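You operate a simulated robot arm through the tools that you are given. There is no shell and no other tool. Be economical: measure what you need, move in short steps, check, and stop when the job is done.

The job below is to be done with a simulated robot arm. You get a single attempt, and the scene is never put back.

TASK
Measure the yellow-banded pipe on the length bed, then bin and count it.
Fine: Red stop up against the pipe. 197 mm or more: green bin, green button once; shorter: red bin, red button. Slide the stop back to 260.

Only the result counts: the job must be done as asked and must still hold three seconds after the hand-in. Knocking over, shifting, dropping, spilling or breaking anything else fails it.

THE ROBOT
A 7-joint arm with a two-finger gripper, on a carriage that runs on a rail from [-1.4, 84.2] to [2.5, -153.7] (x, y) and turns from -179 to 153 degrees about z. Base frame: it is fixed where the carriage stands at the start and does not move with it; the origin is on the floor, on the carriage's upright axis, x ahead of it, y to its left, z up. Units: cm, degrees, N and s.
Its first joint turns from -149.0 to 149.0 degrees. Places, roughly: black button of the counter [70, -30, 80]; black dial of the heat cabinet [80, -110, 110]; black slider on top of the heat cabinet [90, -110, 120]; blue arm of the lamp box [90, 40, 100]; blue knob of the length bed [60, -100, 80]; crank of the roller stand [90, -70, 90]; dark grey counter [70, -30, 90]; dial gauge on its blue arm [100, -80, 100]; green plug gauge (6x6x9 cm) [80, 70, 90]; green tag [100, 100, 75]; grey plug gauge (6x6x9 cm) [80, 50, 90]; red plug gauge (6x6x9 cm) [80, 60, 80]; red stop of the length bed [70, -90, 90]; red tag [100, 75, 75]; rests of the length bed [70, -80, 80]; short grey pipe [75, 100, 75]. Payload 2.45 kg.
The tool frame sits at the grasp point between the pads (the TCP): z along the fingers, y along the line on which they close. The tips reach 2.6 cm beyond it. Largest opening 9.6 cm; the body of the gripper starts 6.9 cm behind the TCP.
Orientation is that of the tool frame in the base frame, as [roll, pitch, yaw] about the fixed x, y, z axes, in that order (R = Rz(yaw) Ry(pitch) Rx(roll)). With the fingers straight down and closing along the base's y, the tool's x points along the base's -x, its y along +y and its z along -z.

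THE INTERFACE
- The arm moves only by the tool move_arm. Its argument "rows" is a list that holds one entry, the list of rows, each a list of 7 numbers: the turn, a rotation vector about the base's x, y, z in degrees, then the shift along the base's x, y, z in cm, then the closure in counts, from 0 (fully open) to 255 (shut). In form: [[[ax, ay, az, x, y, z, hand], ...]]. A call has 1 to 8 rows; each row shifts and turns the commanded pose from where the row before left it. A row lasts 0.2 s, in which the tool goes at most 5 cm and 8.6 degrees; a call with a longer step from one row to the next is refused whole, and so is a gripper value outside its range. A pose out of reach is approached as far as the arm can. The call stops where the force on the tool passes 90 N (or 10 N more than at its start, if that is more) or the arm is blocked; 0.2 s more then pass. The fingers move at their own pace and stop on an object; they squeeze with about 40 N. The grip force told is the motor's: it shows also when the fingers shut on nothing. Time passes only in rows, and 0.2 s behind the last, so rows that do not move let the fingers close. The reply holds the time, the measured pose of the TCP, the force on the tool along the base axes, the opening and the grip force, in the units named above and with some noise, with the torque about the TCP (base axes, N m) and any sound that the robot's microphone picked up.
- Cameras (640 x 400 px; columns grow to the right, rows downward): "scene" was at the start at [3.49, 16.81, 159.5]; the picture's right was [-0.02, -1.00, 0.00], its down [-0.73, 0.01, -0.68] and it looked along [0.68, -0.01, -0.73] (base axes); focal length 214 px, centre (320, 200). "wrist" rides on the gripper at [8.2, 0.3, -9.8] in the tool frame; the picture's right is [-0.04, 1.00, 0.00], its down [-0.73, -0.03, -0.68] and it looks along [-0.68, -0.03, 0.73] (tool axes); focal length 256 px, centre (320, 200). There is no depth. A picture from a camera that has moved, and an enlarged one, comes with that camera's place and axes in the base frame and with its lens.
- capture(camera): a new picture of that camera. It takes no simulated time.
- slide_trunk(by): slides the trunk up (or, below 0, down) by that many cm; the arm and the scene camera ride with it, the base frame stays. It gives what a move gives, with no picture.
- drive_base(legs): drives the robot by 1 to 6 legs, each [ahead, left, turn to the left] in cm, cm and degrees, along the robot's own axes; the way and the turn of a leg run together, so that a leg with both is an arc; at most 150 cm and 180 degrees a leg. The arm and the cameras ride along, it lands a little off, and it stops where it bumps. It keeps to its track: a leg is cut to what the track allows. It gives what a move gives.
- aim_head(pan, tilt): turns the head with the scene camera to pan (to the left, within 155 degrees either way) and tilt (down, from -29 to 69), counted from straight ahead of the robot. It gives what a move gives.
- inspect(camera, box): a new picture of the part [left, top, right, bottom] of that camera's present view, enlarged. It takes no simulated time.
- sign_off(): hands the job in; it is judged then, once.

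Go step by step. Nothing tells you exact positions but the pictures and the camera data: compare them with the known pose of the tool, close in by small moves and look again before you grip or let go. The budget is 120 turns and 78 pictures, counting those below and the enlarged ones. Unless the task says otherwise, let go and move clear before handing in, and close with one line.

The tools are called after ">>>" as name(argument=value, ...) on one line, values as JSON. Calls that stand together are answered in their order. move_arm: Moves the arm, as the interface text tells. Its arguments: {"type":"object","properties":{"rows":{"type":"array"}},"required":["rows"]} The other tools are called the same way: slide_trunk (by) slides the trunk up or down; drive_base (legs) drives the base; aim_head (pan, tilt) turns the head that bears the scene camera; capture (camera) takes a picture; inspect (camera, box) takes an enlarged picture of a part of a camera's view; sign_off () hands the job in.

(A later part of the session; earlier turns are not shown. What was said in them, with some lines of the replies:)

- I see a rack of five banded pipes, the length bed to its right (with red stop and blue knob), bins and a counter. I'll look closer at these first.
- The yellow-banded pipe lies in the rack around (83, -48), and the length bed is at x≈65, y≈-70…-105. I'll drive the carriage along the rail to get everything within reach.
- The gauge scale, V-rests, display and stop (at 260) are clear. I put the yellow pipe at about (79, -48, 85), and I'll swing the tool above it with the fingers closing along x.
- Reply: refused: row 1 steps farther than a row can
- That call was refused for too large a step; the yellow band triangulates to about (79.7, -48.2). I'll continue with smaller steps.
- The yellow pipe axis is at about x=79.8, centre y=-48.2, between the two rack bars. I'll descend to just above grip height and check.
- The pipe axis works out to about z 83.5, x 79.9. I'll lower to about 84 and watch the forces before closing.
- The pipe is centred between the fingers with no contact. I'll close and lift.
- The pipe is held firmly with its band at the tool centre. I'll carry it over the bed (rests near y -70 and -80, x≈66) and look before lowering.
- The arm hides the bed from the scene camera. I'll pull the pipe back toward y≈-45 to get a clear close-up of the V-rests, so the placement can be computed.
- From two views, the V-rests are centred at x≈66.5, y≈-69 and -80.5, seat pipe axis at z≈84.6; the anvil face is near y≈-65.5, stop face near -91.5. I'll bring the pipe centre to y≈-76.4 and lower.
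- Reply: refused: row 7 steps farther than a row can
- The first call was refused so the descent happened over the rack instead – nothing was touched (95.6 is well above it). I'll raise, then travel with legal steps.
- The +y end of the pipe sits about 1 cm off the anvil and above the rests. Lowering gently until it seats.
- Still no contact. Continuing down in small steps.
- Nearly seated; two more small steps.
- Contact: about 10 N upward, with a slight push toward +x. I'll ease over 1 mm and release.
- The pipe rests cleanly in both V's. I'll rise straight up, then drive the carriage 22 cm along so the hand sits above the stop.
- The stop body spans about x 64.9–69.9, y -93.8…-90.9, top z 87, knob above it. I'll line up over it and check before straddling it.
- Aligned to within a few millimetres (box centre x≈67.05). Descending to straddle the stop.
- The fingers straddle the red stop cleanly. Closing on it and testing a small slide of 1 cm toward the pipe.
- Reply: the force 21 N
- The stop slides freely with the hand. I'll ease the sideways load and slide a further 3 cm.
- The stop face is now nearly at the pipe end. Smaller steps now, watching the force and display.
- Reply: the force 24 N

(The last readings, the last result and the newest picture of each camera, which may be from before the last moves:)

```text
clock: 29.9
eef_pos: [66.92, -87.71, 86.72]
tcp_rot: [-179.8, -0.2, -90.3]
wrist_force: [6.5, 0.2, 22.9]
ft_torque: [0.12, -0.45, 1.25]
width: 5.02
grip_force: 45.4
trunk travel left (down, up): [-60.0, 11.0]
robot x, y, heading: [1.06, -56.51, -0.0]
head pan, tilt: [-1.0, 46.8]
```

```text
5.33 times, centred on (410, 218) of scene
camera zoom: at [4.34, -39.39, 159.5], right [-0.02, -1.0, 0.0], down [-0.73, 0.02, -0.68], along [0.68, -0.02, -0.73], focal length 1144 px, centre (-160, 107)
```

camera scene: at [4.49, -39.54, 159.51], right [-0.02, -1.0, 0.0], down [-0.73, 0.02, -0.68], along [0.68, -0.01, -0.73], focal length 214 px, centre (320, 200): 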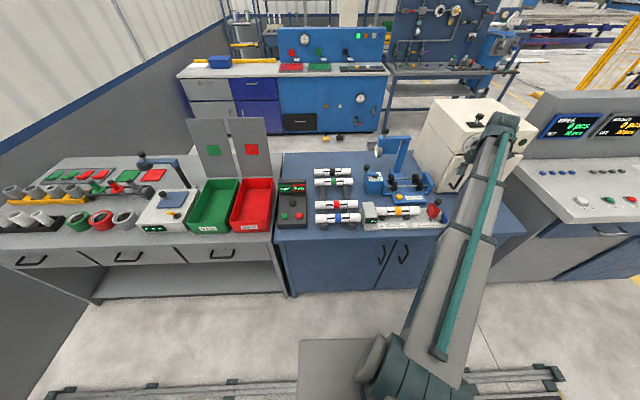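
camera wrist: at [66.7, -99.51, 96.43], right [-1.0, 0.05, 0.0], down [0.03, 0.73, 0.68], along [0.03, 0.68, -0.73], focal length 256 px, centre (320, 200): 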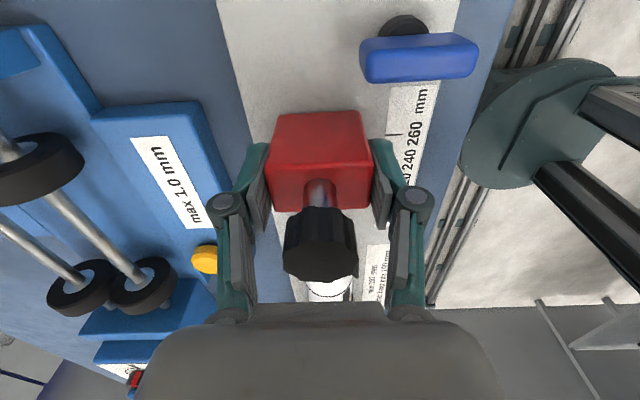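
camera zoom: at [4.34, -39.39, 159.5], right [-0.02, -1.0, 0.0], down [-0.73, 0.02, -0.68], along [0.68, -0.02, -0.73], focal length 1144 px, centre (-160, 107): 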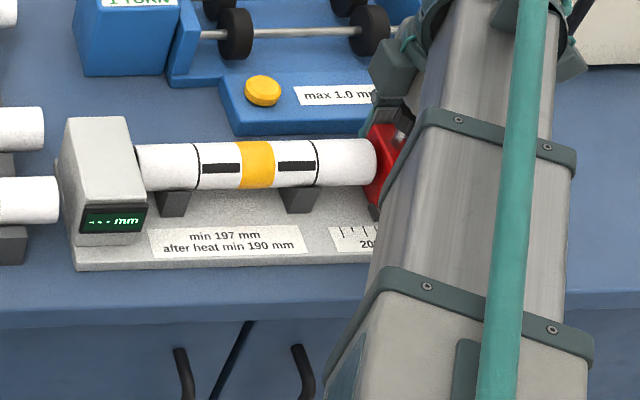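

Contact is imminent. Continuing in 2 mm steps, with slight upward relief.

>>> move_arm(rows=[[[0, 0, 0, 0, 0.2, 0.1, 255], [0, 0, 0, 0, 0.2, 0.05, 255], [0, 0, 0, 0, 0.2, 0, 255], [0, 0, 0, 0, 0.2, 0, 255]]])

>>> inspect(camera="scene", box=[355, 190, 435, 240])

```text
clock: 30.9
eef_pos: [66.89, -86.93, 86.52]
tcp_rot: [-179.9, -0.1, -90.3]
wrist_force: [16.5, -0.8, 15.7]
ft_torque: [-0.6, -0.28, 0.98]
width: 5.01
grip_force: 45.2
trunk travel left (down, up): [-60.0, 11.0]
robot x, y, heading: [0.92, -56.25, 0.0]
head pan, tilt: [-1.0, 46.8]
```

```text
8.00 times, centred on (395, 215) of scene
camera zoom: at [4.49, -39.42, 159.5], right [-0.02, -1.0, 0.0], down [-0.73, 0.02, -0.68], along [0.68, -0.02, -0.73], focal length 1716 px, centre (-280, 80)
```

zoom: 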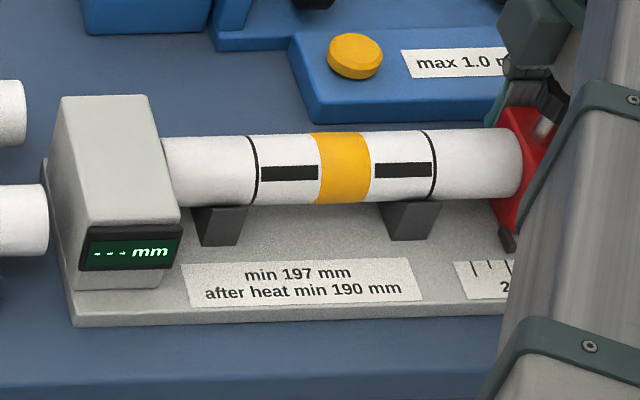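

Almost there; the display still shows dashes, so the pipe isn't yet clamped between anvil and stop. Continuing.

>>> move_arm(rows=[[[0, 0, 0, 0.1, 0.15, 0, 255], [0, 0, 0, 0, 0.15, 0, 255], [0, 0, 0, 0, 0.15, 0, 255]]])

>>> inspect(camera="scene", box=[355, 190, 435, 240])

```text
clock: 31.7
eef_pos: [66.95, -86.41, 86.56]
tcp_rot: [180.0, 0.0, -90.3]
wrist_force: [8.7, -3.0, 16.1]
ft_torque: [-0.07, -0.13, 1.32]
width: 5.0
grip_force: 45.2
trunk travel left (down, up): [-60.0, 11.0]
robot x, y, heading: [1.02, -56.32, -0.4]
head pan, tilt: [-1.0, 46.8]
```

```text
8.00 times, centred on (395, 215) of scene
camera zoom: at [4.44, -39.46, 159.51], right [-0.02, -1.0, 0.0], down [-0.73, 0.02, -0.68], along [0.68, -0.02, -0.73], focal length 1716 px, centre (-280, 80)
```

zoom: 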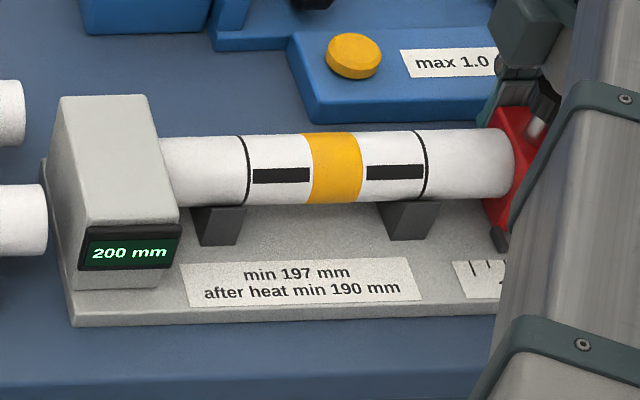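

The display reads 200 mm, but the pipe may not yet be hard against the anvil, and 200 vs 197 matters. I'll push on in 1 mm steps until it firms up.

>>> move_arm(rows=[[[0, 0, 0, 0, 0.1, 0, 255], [0, 0, 0, 0, 0.1, 0, 255], [0, 0, 0, 0, 0, 0, 255]]])

>>> inspect(camera="scene", box=[355, 190, 435, 240])

```text
clock: 32.5
eef_pos: [66.93, -86.45, 86.57]
tcp_rot: [-180.0, -0.1, -90.3]
wrist_force: [9.0, -17.0, 20.4]
ft_torque: [0.18, 0.1, 1.01]
width: 5.0
grip_force: 45.2
trunk travel left (down, up): [-60.0, 11.0]
robot x, y, heading: [1.2, -56.07, -0.2]
head pan, tilt: [-1.0, 46.8]
```

```text
8.00 times, centred on (395, 215) of scene
camera zoom: at [4.4, -39.59, 159.52], right [-0.02, -1.0, 0.0], down [-0.73, 0.02, -0.68], along [0.68, -0.01, -0.73], focal length 1716 px, centre (-280, 80)
```

zoom: 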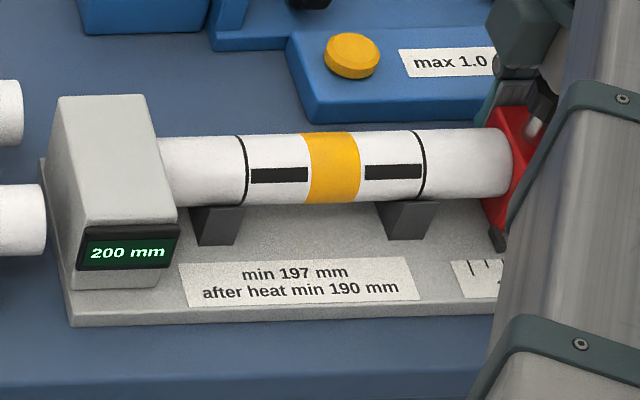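

Firm stop (-17 N) and a stable 200 mm reading: ≥197, so green bin. While I hold the stop I'll slide it back the same 6.25 cm to 260.

>>> move_arm(rows=[[[0, 0, 0, 0, -0.5, 0.05, 255], [0, 0, 0, -0.1, -0.9, 0, 255], [0, 0, 0, 0, -1, 0, 255], [0, 0, 0, 0, -1, 0, 255], [0, 0, 0, 0, -1, 0, 255], [0, 0, 0, 0, -1, 0, 255], [0, 0, 0, 0, -0.85, 0, 255], [0, 0, 0, 0, 0, 0, 255]]])

>>> capture(camera="wrist")

>>> inspect(camera="scene", box=[350, 180, 470, 255])

```text
clock: 34.3
eef_pos: [67.06, -92.56, 86.5]
tcp_rot: [-180.0, 0.1, -90.3]
wrist_force: [6.3, 11.8, 1.7]
ft_torque: [0.51, -0.04, 0.89]
width: 5.02
grip_force: 44.9
trunk travel left (down, up): [-60.0, 11.0]
robot x, y, heading: [0.95, -56.39, -0.3]
head pan, tilt: [-1.0, 46.8]
```

```text
35 pictures are left
camera wrist: at [66.7, -100.55, 96.38], right [-1.0, 0.05, 0.0], down [0.03, 0.73, 0.68], along [0.03, 0.68, -0.73], focal length 256 px, centre (320, 200)
```

wrist: 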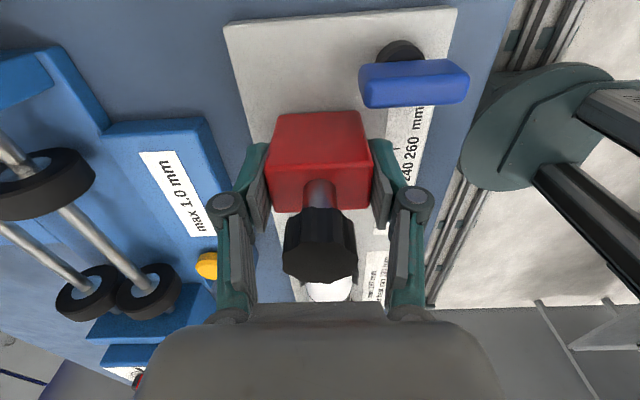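

```text
5.33 times, centred on (410, 218) of scene
camera zoom: at [4.52, -39.35, 159.48], right [-0.02, -1.0, 0.0], down [-0.73, 0.01, -0.68], along [0.68, -0.02, -0.73], focal length 1144 px, centre (-160, 107)
```

zoom: 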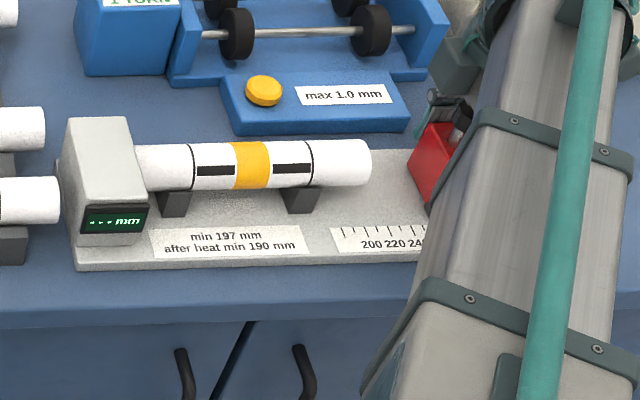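

The stop is back and touching its end of travel (+12 N). I'll release, rise and check the pointer.

>>> move_arm(rows=[[[0, 0, 0, 0, 0.05, 0, 200], [0, 0, 0, 0, 0, 0, 60], [0, 0, 0, 0, 0, 0, 60], [0, 0, 0, 0, 0, 3, 60], [0, 0, 0, 0, 0, 5, 60], [0, 0, 0, 0, 0, 5, 60], [0, 0, 0, 0, -3, 4, 60]]])

>>> inspect(camera="wrist", box=[266, 40, 426, 140])

```text
clock: 35.9
eef_pos: [67.0, -95.64, 103.61]
tcp_rot: [180.0, 0.0, -90.2]
wrist_force: [-0.4, -0.3, 0.8]
ft_torque: [0.01, -0.04, -0.01]
width: 7.37
grip_force: 0.0
trunk travel left (down, up): [-60.0, 11.0]
robot x, y, heading: [0.91, -56.53, -0.0]
head pan, tilt: [-1.0, 46.8]
```

```text
4.00 times, centred on (346, 90) of wrist
camera zoom: at [66.54, -103.81, 113.38], right [-1.0, 0.05, 0.0], down [0.03, 0.73, 0.68], along [0.03, 0.68, -0.73], focal length 1024 px, centre (216, 640)
```

zoom: 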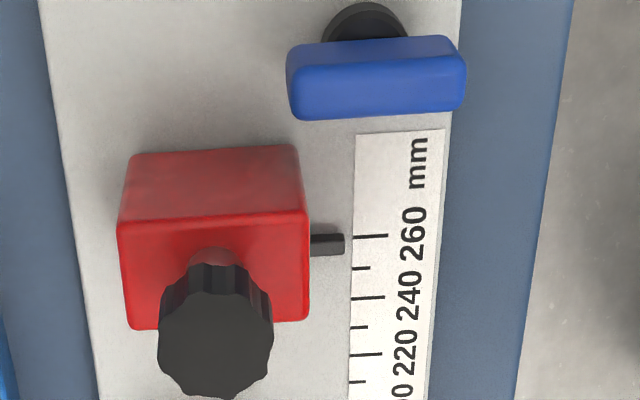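

The pointer sits exactly as at the start, at 260. Now I drive back 20 cm so the hand is above the pipe.

>>> drive_base(legs=[[0, 20, 0]])

>>> capture(camera="wrist")

```text
clock: 37.5
eef_pos: [66.3, -76.3, 103.48]
tcp_rot: [180.0, 0.1, -90.8]
wrist_force: [0.0, 0.2, -0.1]
ft_torque: [-0.03, -0.02, 0.01]
width: 7.37
grip_force: 0.0
trunk travel left (down, up): [-60.0, 11.0]
robot x, y, heading: [0.98, -36.4, -0.6]
head pan, tilt: [-1.0, 46.8]
```

```text
32 pictures are left
camera wrist: at [65.85, -84.36, 113.35], right [-1.0, 0.05, 0.0], down [0.04, 0.73, 0.68], along [0.04, 0.68, -0.73], focal length 256 px, centre (320, 200)
```

wrist: 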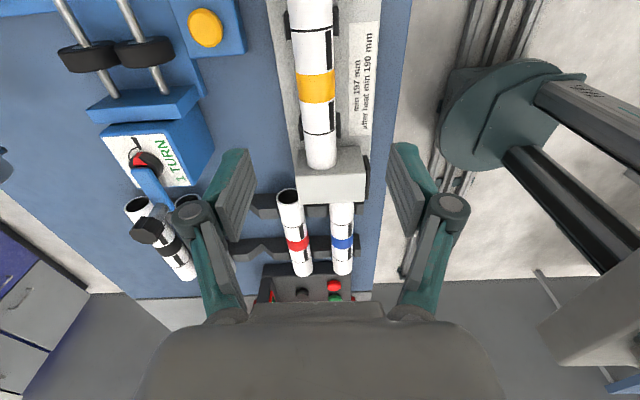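

Band centre is at about (66.7, -75.0). Descending onto it.

>>> move_arm(rows=[[[0, 0, 0.7, 0.3, 1.2, -3, 60], [0, 0, 0, 0, 0, -4, 60], [0, 0, 0, 0, 0, -4, 60], [0, 0, 0, 0, 0, -3.5, 60]]])

>>> capture(camera="wrist")

```text
clock: 38.5
eef_pos: [66.35, -75.28, 88.93]
tcp_rot: [179.9, 0.0, -90.1]
wrist_force: [0.3, 0.3, -0.1]
ft_torque: [0.01, -0.02, 0.0]
width: 7.34
grip_force: 0.0
trunk travel left (down, up): [-60.0, 11.0]
robot x, y, heading: [0.75, -36.78, -0.6]
head pan, tilt: [-1.0, 46.8]
```

```text
31 pictures are left
camera wrist: at [66.13, -83.36, 98.7], right [-1.0, 0.04, 0.0], down [0.03, 0.73, 0.68], along [0.03, 0.68, -0.73], focal length 256 px, centre (320, 200)
```

wrist: 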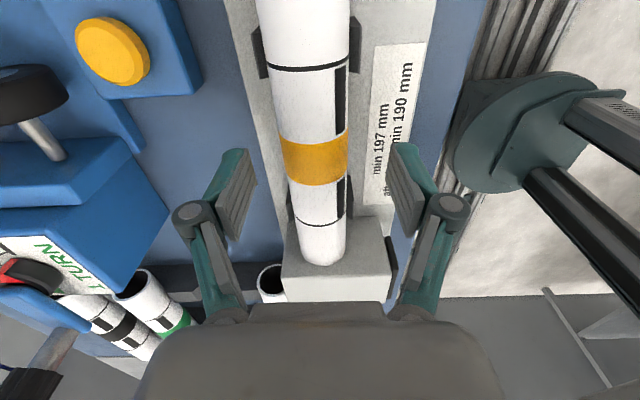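

Pipe centred within 3 mm. Last descent, then grip.

>>> move_arm(rows=[[[0, 0, 0, 0.25, 0.1, -2, 60], [0, 0, 0, 0, 0, -1.9, 60], [0, 0, 0, 0, 0, 0, 255], [0, 0, 0, 0, 0, 0, 255], [0, 0, 0, 0, 0, 0, 255], [0, 0, 0, 0, 0, 0, 255]]])

```text
clock: 39.9
eef_pos: [66.72, -74.94, 85.02]
tcp_rot: [180.0, 0.1, -90.1]
wrist_force: [-4.1, -0.1, 0.0]
ft_torque: [0.09, 0.01, 0.2]
width: 3.76
grip_force: 39.8
trunk travel left (down, up): [-60.0, 11.0]
robot x, y, heading: [0.52, -36.64, -0.5]
head pan, tilt: [-1.0, 46.8]
```

Gripped at 3.76 cm. Lifting clear and driving toward the bins.

>>> move_arm(rows=[[[0, 0, 0, 0, 0, 1.5, 255], [0, 0, 0, 0, 0, 4, 255], [0, 0, 0, 0, 0, 5, 255], [0, 0, 0, 0, 0, 5, 255], [0, 0, 0, 0, 0, 5, 255]]])

>>> drive_base(legs=[[0, 42, 0]])

>>> capture(camera="wrist")

>>> capture(camera="scene")

```text
clock: 41.1
eef_pos: [66.82, -74.89, 106.02]
tcp_rot: [-180.0, -0.1, -90.1]
wrist_force: [-0.5, -0.4, -0.2]
ft_torque: [-0.02, 0.0, 0.0]
width: 3.78
grip_force: 39.6
trunk travel left (down, up): [-60.0, 11.0]
robot x, y, heading: [0.74, -36.92, -0.6]
head pan, tilt: [-1.0, 46.8]
```

```text
clock: 43.7
eef_pos: [66.33, -32.69, 105.88]
tcp_rot: [180.0, 0.0, -89.7]
wrist_force: [1.9, 1.0, -1.1]
ft_torque: [0.0, 0.0, -0.03]
width: 3.74
grip_force: 40.1
trunk travel left (down, up): [-60.0, 11.0]
robot x, y, heading: [-0.12, 5.35, 0.1]
head pan, tilt: [-1.0, 46.8]
```

```text
30 pictures are left
camera wrist: at [66.09, -40.77, 115.77], right [-1.0, 0.03, 0.0], down [0.03, 0.73, 0.68], along [0.02, 0.68, -0.73], focal length 256 px, centre (320, 200)
```

wrist: 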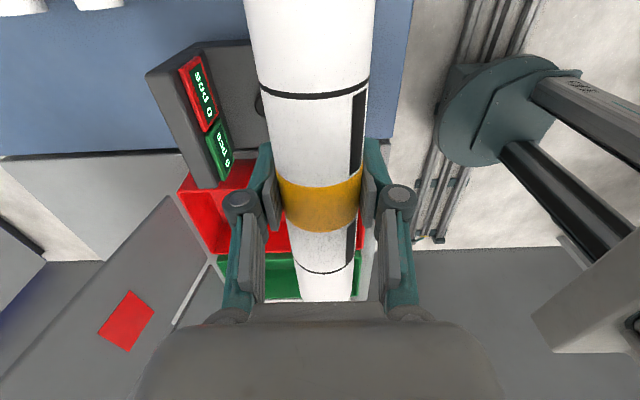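

```text
29 pictures are left
camera scene: at [3.49, 22.16, 159.49], right [-0.02, -1.0, 0.0], down [-0.73, 0.02, -0.68], along [0.68, -0.02, -0.73], focal length 214 px, centre (320, 200)
```

scene: 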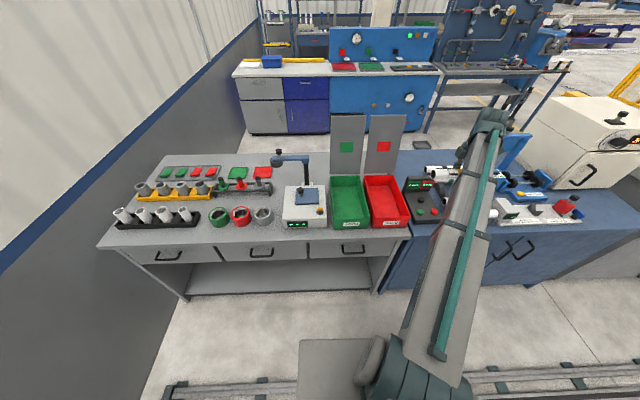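

The bins are about 17 cm wide in y and 30 cm long in x, so the pipe should go in lengthwise. I'll drive 38 cm more, then turn the pipe to lie along x.

>>> drive_base(legs=[[0, 38, 0]])

>>> move_arm(rows=[[[0, 0, -8.5, 0.8, 0, 0, 255], [0, 0, -8.5, 0.8, 0, 0, 255], [0, 0, -8.5, 0.8, 0, 0, 255], [0, 0, -8.5, 0.8, 0, 0, 255], [0, 0, -8.5, 0.8, 0, 0, 255], [0, 0, -8.5, 0.8, 0, 0, 255], [0, 0, -8.5, 0.8, 0, 0, 255], [0, 0, -8.5, 0.8, 0, 0, 255]]])

>>> move_arm(rows=[[[0, 0, -7.5, 0.2, 0, 0, 255], [0, 0, -7.5, 0, 0, 0, 255], [0, 0, -7.3, 0, 0, 0, 255]]])

>>> capture(camera="wrist")

>>> capture(camera="scene")

```text
clock: 46.1
eef_pos: [65.82, 5.76, 105.89]
tcp_rot: [-180.0, 0.0, -89.5]
wrist_force: [0.0, -0.2, -0.6]
ft_torque: [0.0, -0.02, -0.02]
width: 3.73
grip_force: 39.9
trunk travel left (down, up): [-60.0, 11.0]
robot x, y, heading: [-0.62, 43.6, -0.2]
head pan, tilt: [-1.0, 46.8]
```

```text
clock: 47.9
eef_pos: [72.15, 5.68, 105.86]
tcp_rot: [-180.0, 0.0, -157.7]
wrist_force: [0.6, -0.3, -1.1]
ft_torque: [0.03, 0.01, -0.02]
width: 3.74
grip_force: 39.9
trunk travel left (down, up): [-60.0, 11.0]
robot x, y, heading: [-0.6, 43.72, -0.3]
head pan, tilt: [-1.0, 46.8]
```

```text
clock: 48.7
eef_pos: [72.29, 5.76, 105.94]
tcp_rot: [180.0, 0.0, -179.9]
wrist_force: [-0.3, 1.0, -1.2]
ft_torque: [0.01, 0.03, 0.0]
width: 3.76
grip_force: 40.0
trunk travel left (down, up): [-60.0, 11.0]
robot x, y, heading: [-0.61, 43.05, 0.0]
head pan, tilt: [-1.0, 46.8]
```

```text
28 pictures are left
camera wrist: at [64.26, 6.15, 115.69], right [0.04, 1.0, 0.0], down [0.73, -0.03, 0.68], along [0.68, -0.03, -0.73], focal length 256 px, centre (320, 200)
```

wrist: 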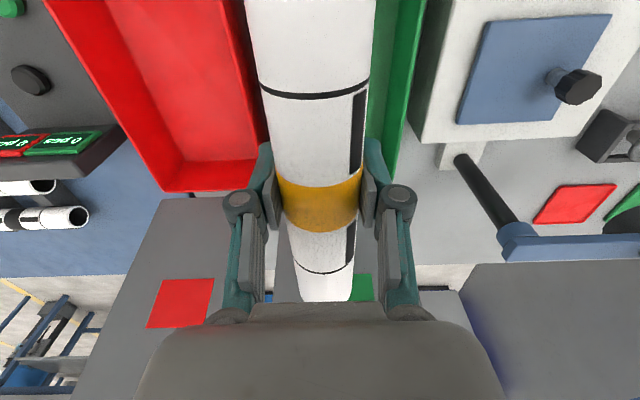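

```text
27 pictures are left
camera scene: at [2.82, 60.38, 159.5], right [-0.02, -1.0, 0.0], down [-0.73, 0.01, -0.68], along [0.68, -0.01, -0.73], focal length 214 px, centre (320, 200)
```

scene: 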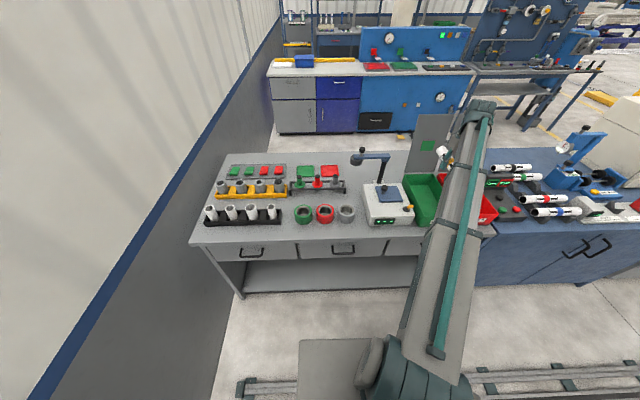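

The pipe is lined up lengthwise over the green bin (bin y ≈ -3…15.7, x ≈ 58…88). Lowering it in.

>>> move_arm(rows=[[[0, 0, 0, 0.5, 0.5, -4, 255], [0, 0, 0, 0, 0, -4, 255], [0, 0, 0, 0, 0, -4, 255], [0, 0, 0, 0, 0, -3, 255]]])

>>> capture(camera="wrist")

>>> inspect(camera="scene", box=[390, 140, 510, 240])

```text
clock: 49.7
eef_pos: [73.1, 6.27, 91.11]
tcp_rot: [179.9, 0.0, -179.8]
wrist_force: [-0.4, 0.0, -0.8]
ft_torque: [0.01, 0.0, -0.01]
width: 3.75
grip_force: 39.8
trunk travel left (down, up): [-60.0, 11.0]
robot x, y, heading: [-0.8, 43.78, 0.1]
head pan, tilt: [-1.0, 46.8]
```

```text
26 pictures are left
camera wrist: at [65.02, 6.66, 100.91], right [0.04, 1.0, 0.0], down [0.73, -0.03, 0.68], along [0.68, -0.03, -0.73], focal length 256 px, centre (320, 200)
```

wrist: 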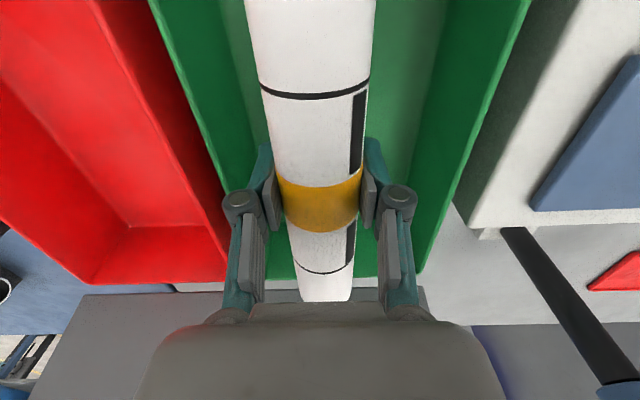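

```text
4.00 times, centred on (450, 190) of scene
camera zoom: at [2.85, 60.38, 159.5], right [-0.02, -1.0, 0.0], down [-0.73, 0.01, -0.68], along [0.68, -0.01, -0.73], focal length 858 px, centre (-200, 240)
```

zoom: 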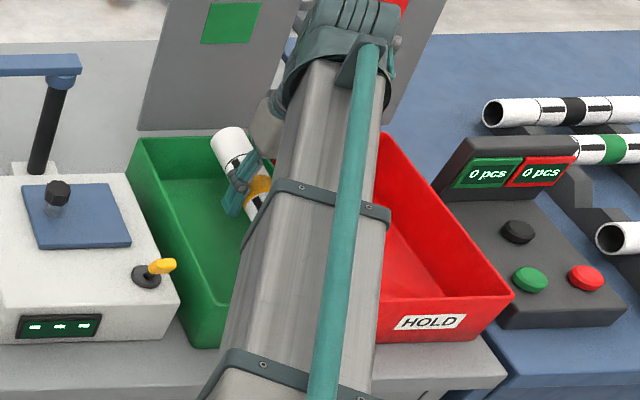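

Well centred inside the bin. Lowering gently until it touches the floor.

>>> move_arm(rows=[[[0, 0, 0, -0.5, 0.2, -2, 255], [0, 0, 0, 0, 0, -2, 255], [0, 0, 0, 0, 0, -1.5, 255], [0, 0, 0, 0, 0, -1, 255]]])

>>> move_arm(rows=[[[0, 0, 0, 0, 0, -0.4, 255], [0, 0, 0, 0, 0, -0.4, 255], [0, 0, 0, 0, 0, -0.3, 255], [0, 0, 0, 0, 0, 0, 255]]])

>>> capture(camera="wrist")

```text
clock: 50.7
eef_pos: [72.35, 6.22, 84.41]
tcp_rot: [179.9, 0.0, -179.9]
wrist_force: [-0.1, 0.2, -0.8]
ft_torque: [-0.01, 0.01, 0.03]
width: 3.76
grip_force: 40.3
trunk travel left (down, up): [-60.0, 11.0]
robot x, y, heading: [-0.73, 43.5, -0.1]
head pan, tilt: [-1.0, 46.8]
```

```text
clock: 51.7
eef_pos: [72.42, 6.46, 83.17]
tcp_rot: [180.0, 0.0, -179.8]
wrist_force: [0.1, -0.8, -2.4]
ft_torque: [0.01, 0.02, -0.02]
width: 3.74
grip_force: 40.5
trunk travel left (down, up): [-60.0, 11.0]
robot x, y, heading: [-0.82, 43.63, -0.4]
head pan, tilt: [-1.0, 46.8]
```

```text
24 pictures are left
camera wrist: at [64.3, 6.76, 93.09], right [0.04, 1.0, 0.0], down [0.73, -0.03, 0.68], along [0.68, -0.03, -0.73], focal length 256 px, centre (320, 200)
```

wrist: 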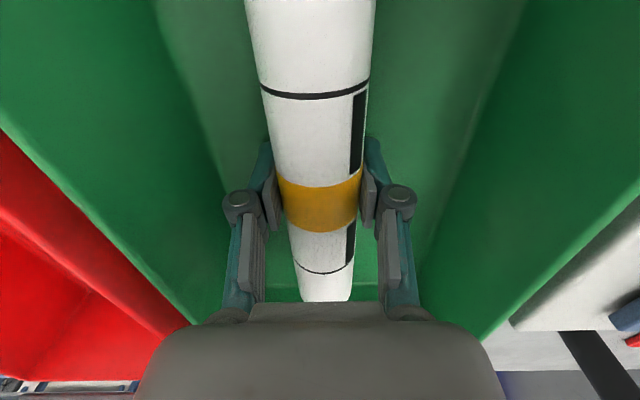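

No floor contact yet; continuing.

>>> move_arm(rows=[[[0, 0, 0, 0, 0, -0.4, 255], [0, 0, 0, 0, 0, -0.4, 255], [0, 0, 0, 0, 0, -0.3, 255], [0, 0, 0, 0, 0, -0.2, 255]]])

```text
clock: 52.7
eef_pos: [72.3, 6.52, 83.06]
tcp_rot: [-179.7, 0.7, -179.8]
wrist_force: [16.8, -5.4, 84.2]
ft_torque: [0.72, 0.39, -0.27]
width: 3.8
grip_force: 40.0
trunk travel left (down, up): [-60.0, 11.0]
robot x, y, heading: [-0.84, 43.25, 0.1]
head pan, tilt: [-1.0, 46.8]
```

Floor contact at z≈83.1. I'll unload, open and lift out.

>>> move_arm(rows=[[[0, 0, 0, 0, 0, 0.8, 255], [0, 0, 0, 0, 0, 0.3, 255], [0, 0, 0, 0, 0, 0, 255]]])

```text
clock: 53.5
eef_pos: [72.34, 6.45, 83.11]
tcp_rot: [-180.0, -0.1, -179.9]
wrist_force: [8.7, -2.2, 15.3]
ft_torque: [-0.13, -0.27, 0.0]
width: 3.75
grip_force: 40.1
trunk travel left (down, up): [-60.0, 11.0]
robot x, y, heading: [-0.74, 43.28, -0.3]
head pan, tilt: [-1.0, 46.8]
```

>>> move_arm(rows=[[[0, 0, 0, 0, 0, 0.1, 180], [0, 0, 0, 0, 0, 0.1, 130], [0, 0, 0, 0, 0, 0, 80], [0, 0, 0, 0, 0, 0, 80], [0, 0, 0, 0, 0, 3, 80], [0, 0, 0, 0, 0, 5, 80], [0, 0, 0, 0, 0, 5, 80], [0, 0, 0, 0, 0, 5, 80]]])

>>> capture(camera="wrist")

```text
clock: 55.3
eef_pos: [72.22, 6.5, 101.29]
tcp_rot: [-179.9, -0.1, -179.8]
wrist_force: [-0.4, -0.4, -0.2]
ft_torque: [0.01, -0.01, 0.06]
width: 6.59
grip_force: 0.0
trunk travel left (down, up): [-60.0, 11.0]
robot x, y, heading: [-0.59, 43.52, -0.1]
head pan, tilt: [-1.0, 46.8]
```

```text
23 pictures are left
camera wrist: at [64.15, 6.87, 111.18], right [0.04, 1.0, 0.0], down [0.73, -0.03, 0.68], along [0.68, -0.03, -0.73], focal length 256 px, centre (320, 200)
```

wrist: 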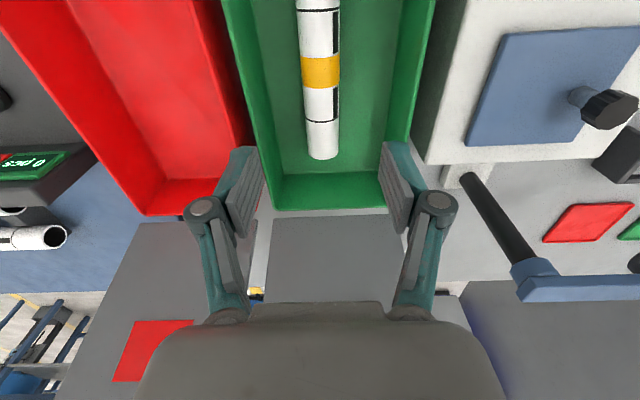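

The pipe lies in the green bin. Next: close the fingers, drive back to the counter and locate the green button.

>>> move_arm(rows=[[[0, 0, 0, -3, 0, 2, 255], [0, 0, 0, -3, 0, 2, 255], [0, 0, 0, 0, 0, 0, 255], [0, 0, 0, 0, 0, 0, 255]]])

>>> drive_base(legs=[[0, -33, 0]])

>>> capture(camera="wrist")

>>> capture(camera="scene")

```text
clock: 56.3
eef_pos: [66.2, 6.38, 105.15]
tcp_rot: [-179.9, -0.1, -179.8]
wrist_force: [0.1, -0.6, 0.7]
ft_torque: [0.02, 0.01, -0.02]
width: 0.02
grip_force: 28.5
trunk travel left (down, up): [-60.0, 11.0]
robot x, y, heading: [-0.77, 43.52, 0.1]
head pan, tilt: [-1.0, 46.8]
```

```text
clock: 58.5
eef_pos: [66.7, -26.71, 105.07]
tcp_rot: [180.0, 0.1, -180.0]
wrist_force: [0.0, -0.6, 0.1]
ft_torque: [-0.03, -0.01, 0.0]
width: 0.01
grip_force: 27.9
trunk travel left (down, up): [-60.0, 11.0]
robot x, y, heading: [-0.69, 10.29, -0.1]
head pan, tilt: [-1.0, 46.8]
```

```text
22 pictures are left
camera wrist: at [58.64, -26.42, 114.99], right [0.04, 1.0, 0.0], down [0.73, -0.03, 0.68], along [0.68, -0.03, -0.73], focal length 256 px, centre (320, 200)
```

wrist: 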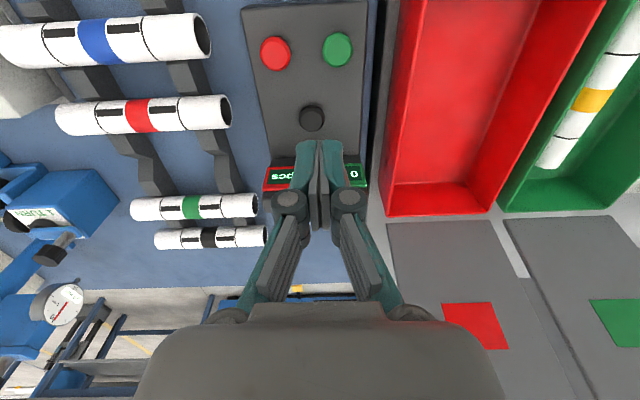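

```text
21 pictures are left
camera scene: at [3.37, 27.17, 159.5], right [-0.02, -1.0, 0.0], down [-0.73, 0.02, -0.68], along [0.68, -0.01, -0.73], focal length 214 px, centre (320, 200)
```

scene: 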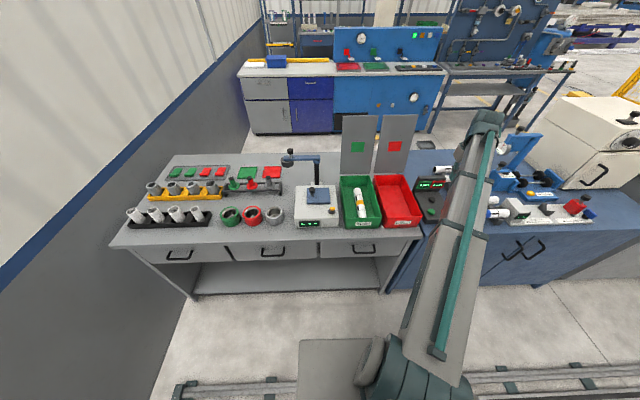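

The green button triangulates to (65.4, -24.9, 84). Moving the closed fingertips above it.

>>> move_arm(rows=[[[0, 0, 0, -0.7, 0.9, -4, 255], [0, 0, 0, -0.6, 0.9, -4, 255], [0, 0, 0, 0, 0, -4, 255], [0, 0, 0, 0, 0, -3, 255]]])

>>> capture(camera="wrist")

>>> inspect(camera="scene", box=[390, 150, 480, 230])

```text
clock: 59.5
eef_pos: [65.37, -25.05, 89.9]
tcp_rot: [-179.9, 0.0, -179.9]
wrist_force: [0.8, 0.2, -0.4]
ft_torque: [0.0, 0.0, -0.02]
width: 0.01
grip_force: 27.9
trunk travel left (down, up): [-60.0, 11.0]
robot x, y, heading: [-0.55, 10.44, -0.3]
head pan, tilt: [-1.0, 46.8]
```

```text
20 pictures are left
camera wrist: at [57.33, -24.66, 99.79], right [0.04, 1.0, 0.0], down [0.73, -0.03, 0.68], along [0.68, -0.03, -0.73], focal length 256 px, centre (320, 200)
```

wrist: 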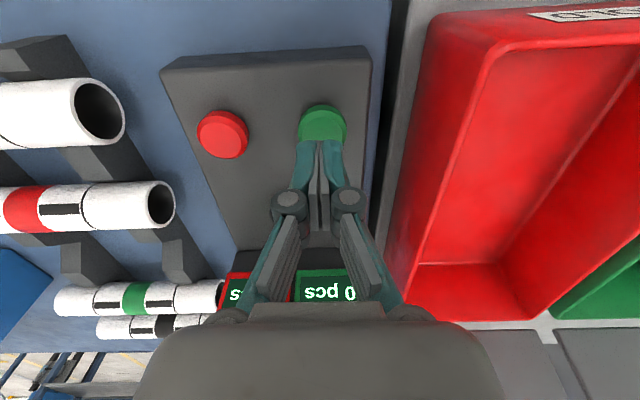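

```text
5.00 times, centred on (435, 190) of scene
camera zoom: at [3.38, 27.2, 159.5], right [-0.02, -1.0, 0.0], down [-0.73, 0.01, -0.68], along [0.68, -0.01, -0.73], focal length 1072 px, centre (-255, 250)
```

zoom: 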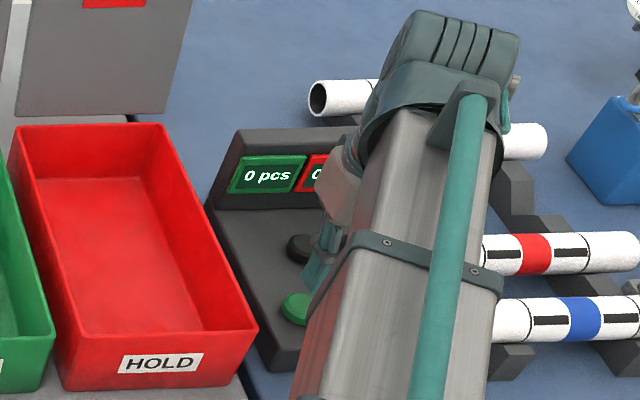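

Right above the button. Pressing down in small steps.

>>> move_arm(rows=[[[0, 0, 0, 0, 0.1, -1.5, 255], [0, 0, 0, 0, 0, -1, 255], [0, 0, 0, 0, 0, -0.4, 255], [0, 0, 0, 0, 0, -0.3, 255]]])

>>> inspect(camera="scene", box=[420, 170, 460, 220])

```text
clock: 60.5
eef_pos: [65.43, -24.89, 87.13]
tcp_rot: [180.0, -0.1, -179.9]
wrist_force: [-0.9, -0.5, 2.1]
ft_torque: [0.03, 0.01, 0.01]
width: 0.6
grip_force: 29.3
trunk travel left (down, up): [-60.0, 11.0]
robot x, y, heading: [-0.05, 10.38, -0.1]
head pan, tilt: [-1.0, 46.8]
heard: click
```

```text
8.00 times, centred on (440, 195) of scene
camera zoom: at [3.34, 27.23, 159.5], right [-0.02, -1.0, 0.0], down [-0.73, 0.01, -0.68], along [0.68, -0.01, -0.73], focal length 1716 px, centre (-640, 240)
```

zoom: 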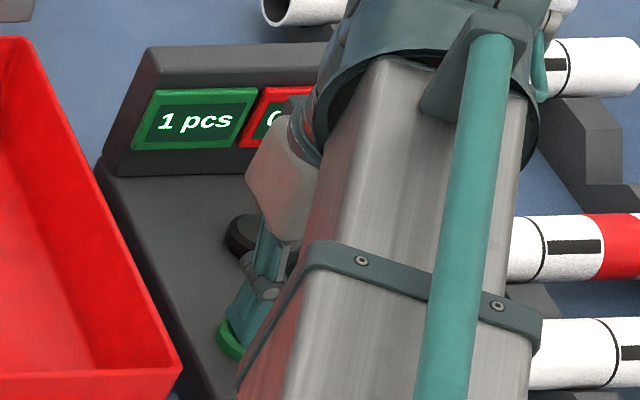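

A click was heard and the green counter shows 1 pcs. Retracting straight up and checking the final state.

>>> move_arm(rows=[[[0, 0, 0, 0, 0, 3, 255], [0, 0, 0, 0, 0, 5, 255], [0, 0, 0, 0, 0, 5, 255], [0, 0, 0, -3, 0, 4, 255], [0, 0, 0, -4, 0, 0, 255], [0, 0, 0, -4, 0, 0, 255], [0, 0, 0, 0, 0, 0, 255]]])

>>> capture(camera="wrist")

>>> inspect(camera="scene", box=[330, 150, 450, 240])

>>> inspect(camera="scene", box=[480, 160, 620, 250])

```text
clock: 62.1
eef_pos: [54.72, -25.1, 103.64]
tcp_rot: [-180.0, 0.0, -179.9]
wrist_force: [0.0, 1.3, 0.5]
ft_torque: [-0.02, -0.01, 0.02]
width: 0.0
grip_force: 28.2
trunk travel left (down, up): [-60.0, 11.0]
robot x, y, heading: [-0.14, 10.42, -0.4]
head pan, tilt: [-1.0, 46.8]
```

```text
17 pictures are left
camera wrist: at [46.61, -24.53, 113.5], right [0.04, 1.0, 0.0], down [0.73, -0.03, 0.68], along [0.68, -0.03, -0.73], focal length 256 px, centre (320, 200)
```

wrist: 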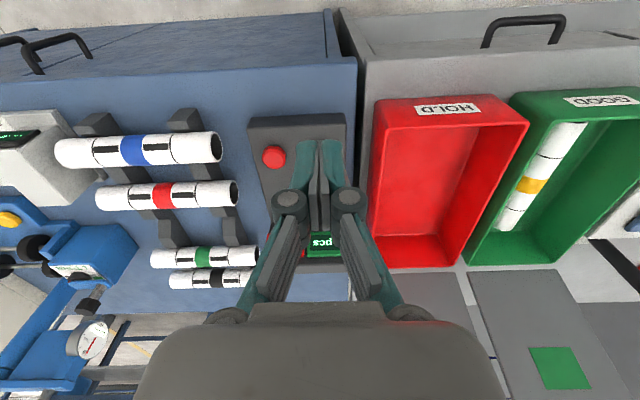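

```text
4.44 times, centred on (390, 195) of scene
camera zoom: at [3.34, 27.21, 159.5], right [-0.02, -1.0, 0.0], down [-0.73, 0.01, -0.68], along [0.68, -0.01, -0.73], focal length 953 px, centre (9, 222)
```

zoom: 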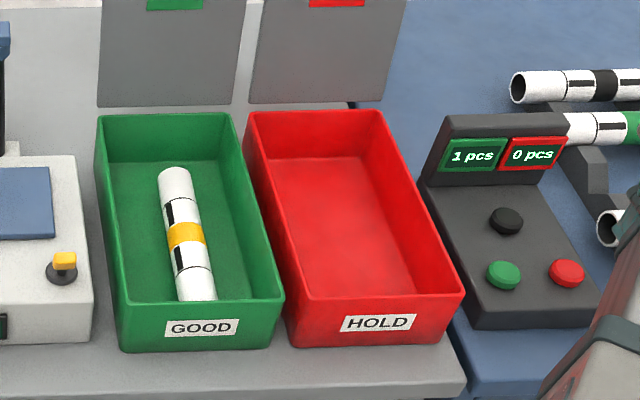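

```text
4.44 times, centred on (550, 205) of scene
camera zoom: at [3.34, 27.21, 159.5], right [-0.02, -1.0, 0.0], down [-0.73, 0.01, -0.68], along [0.68, -0.01, -0.73], focal length 953 px, centre (-702, 178)
```

zoom: 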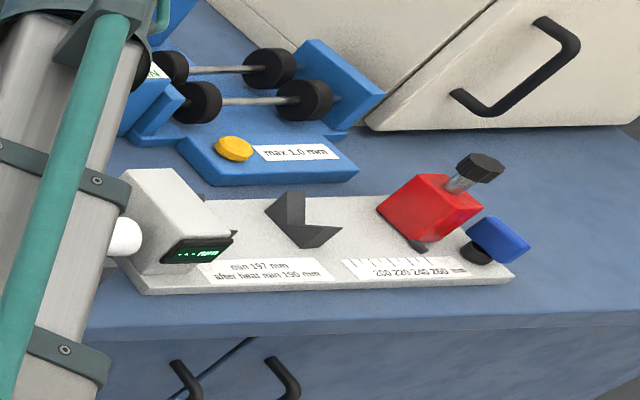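

The yellow-banded pipe is in the green GOOD bin, the counter shows 1 green and 0 red, the stop is back at 260, and the arm is clear. Handing in.

>>> sign_off()

```text
The job is handed in.
```

The yellow-banded pipe measured 200 mm, so it went in the green bin with one press of the green button (counter: 1 green, 0 red), and the red stop is back at 260.
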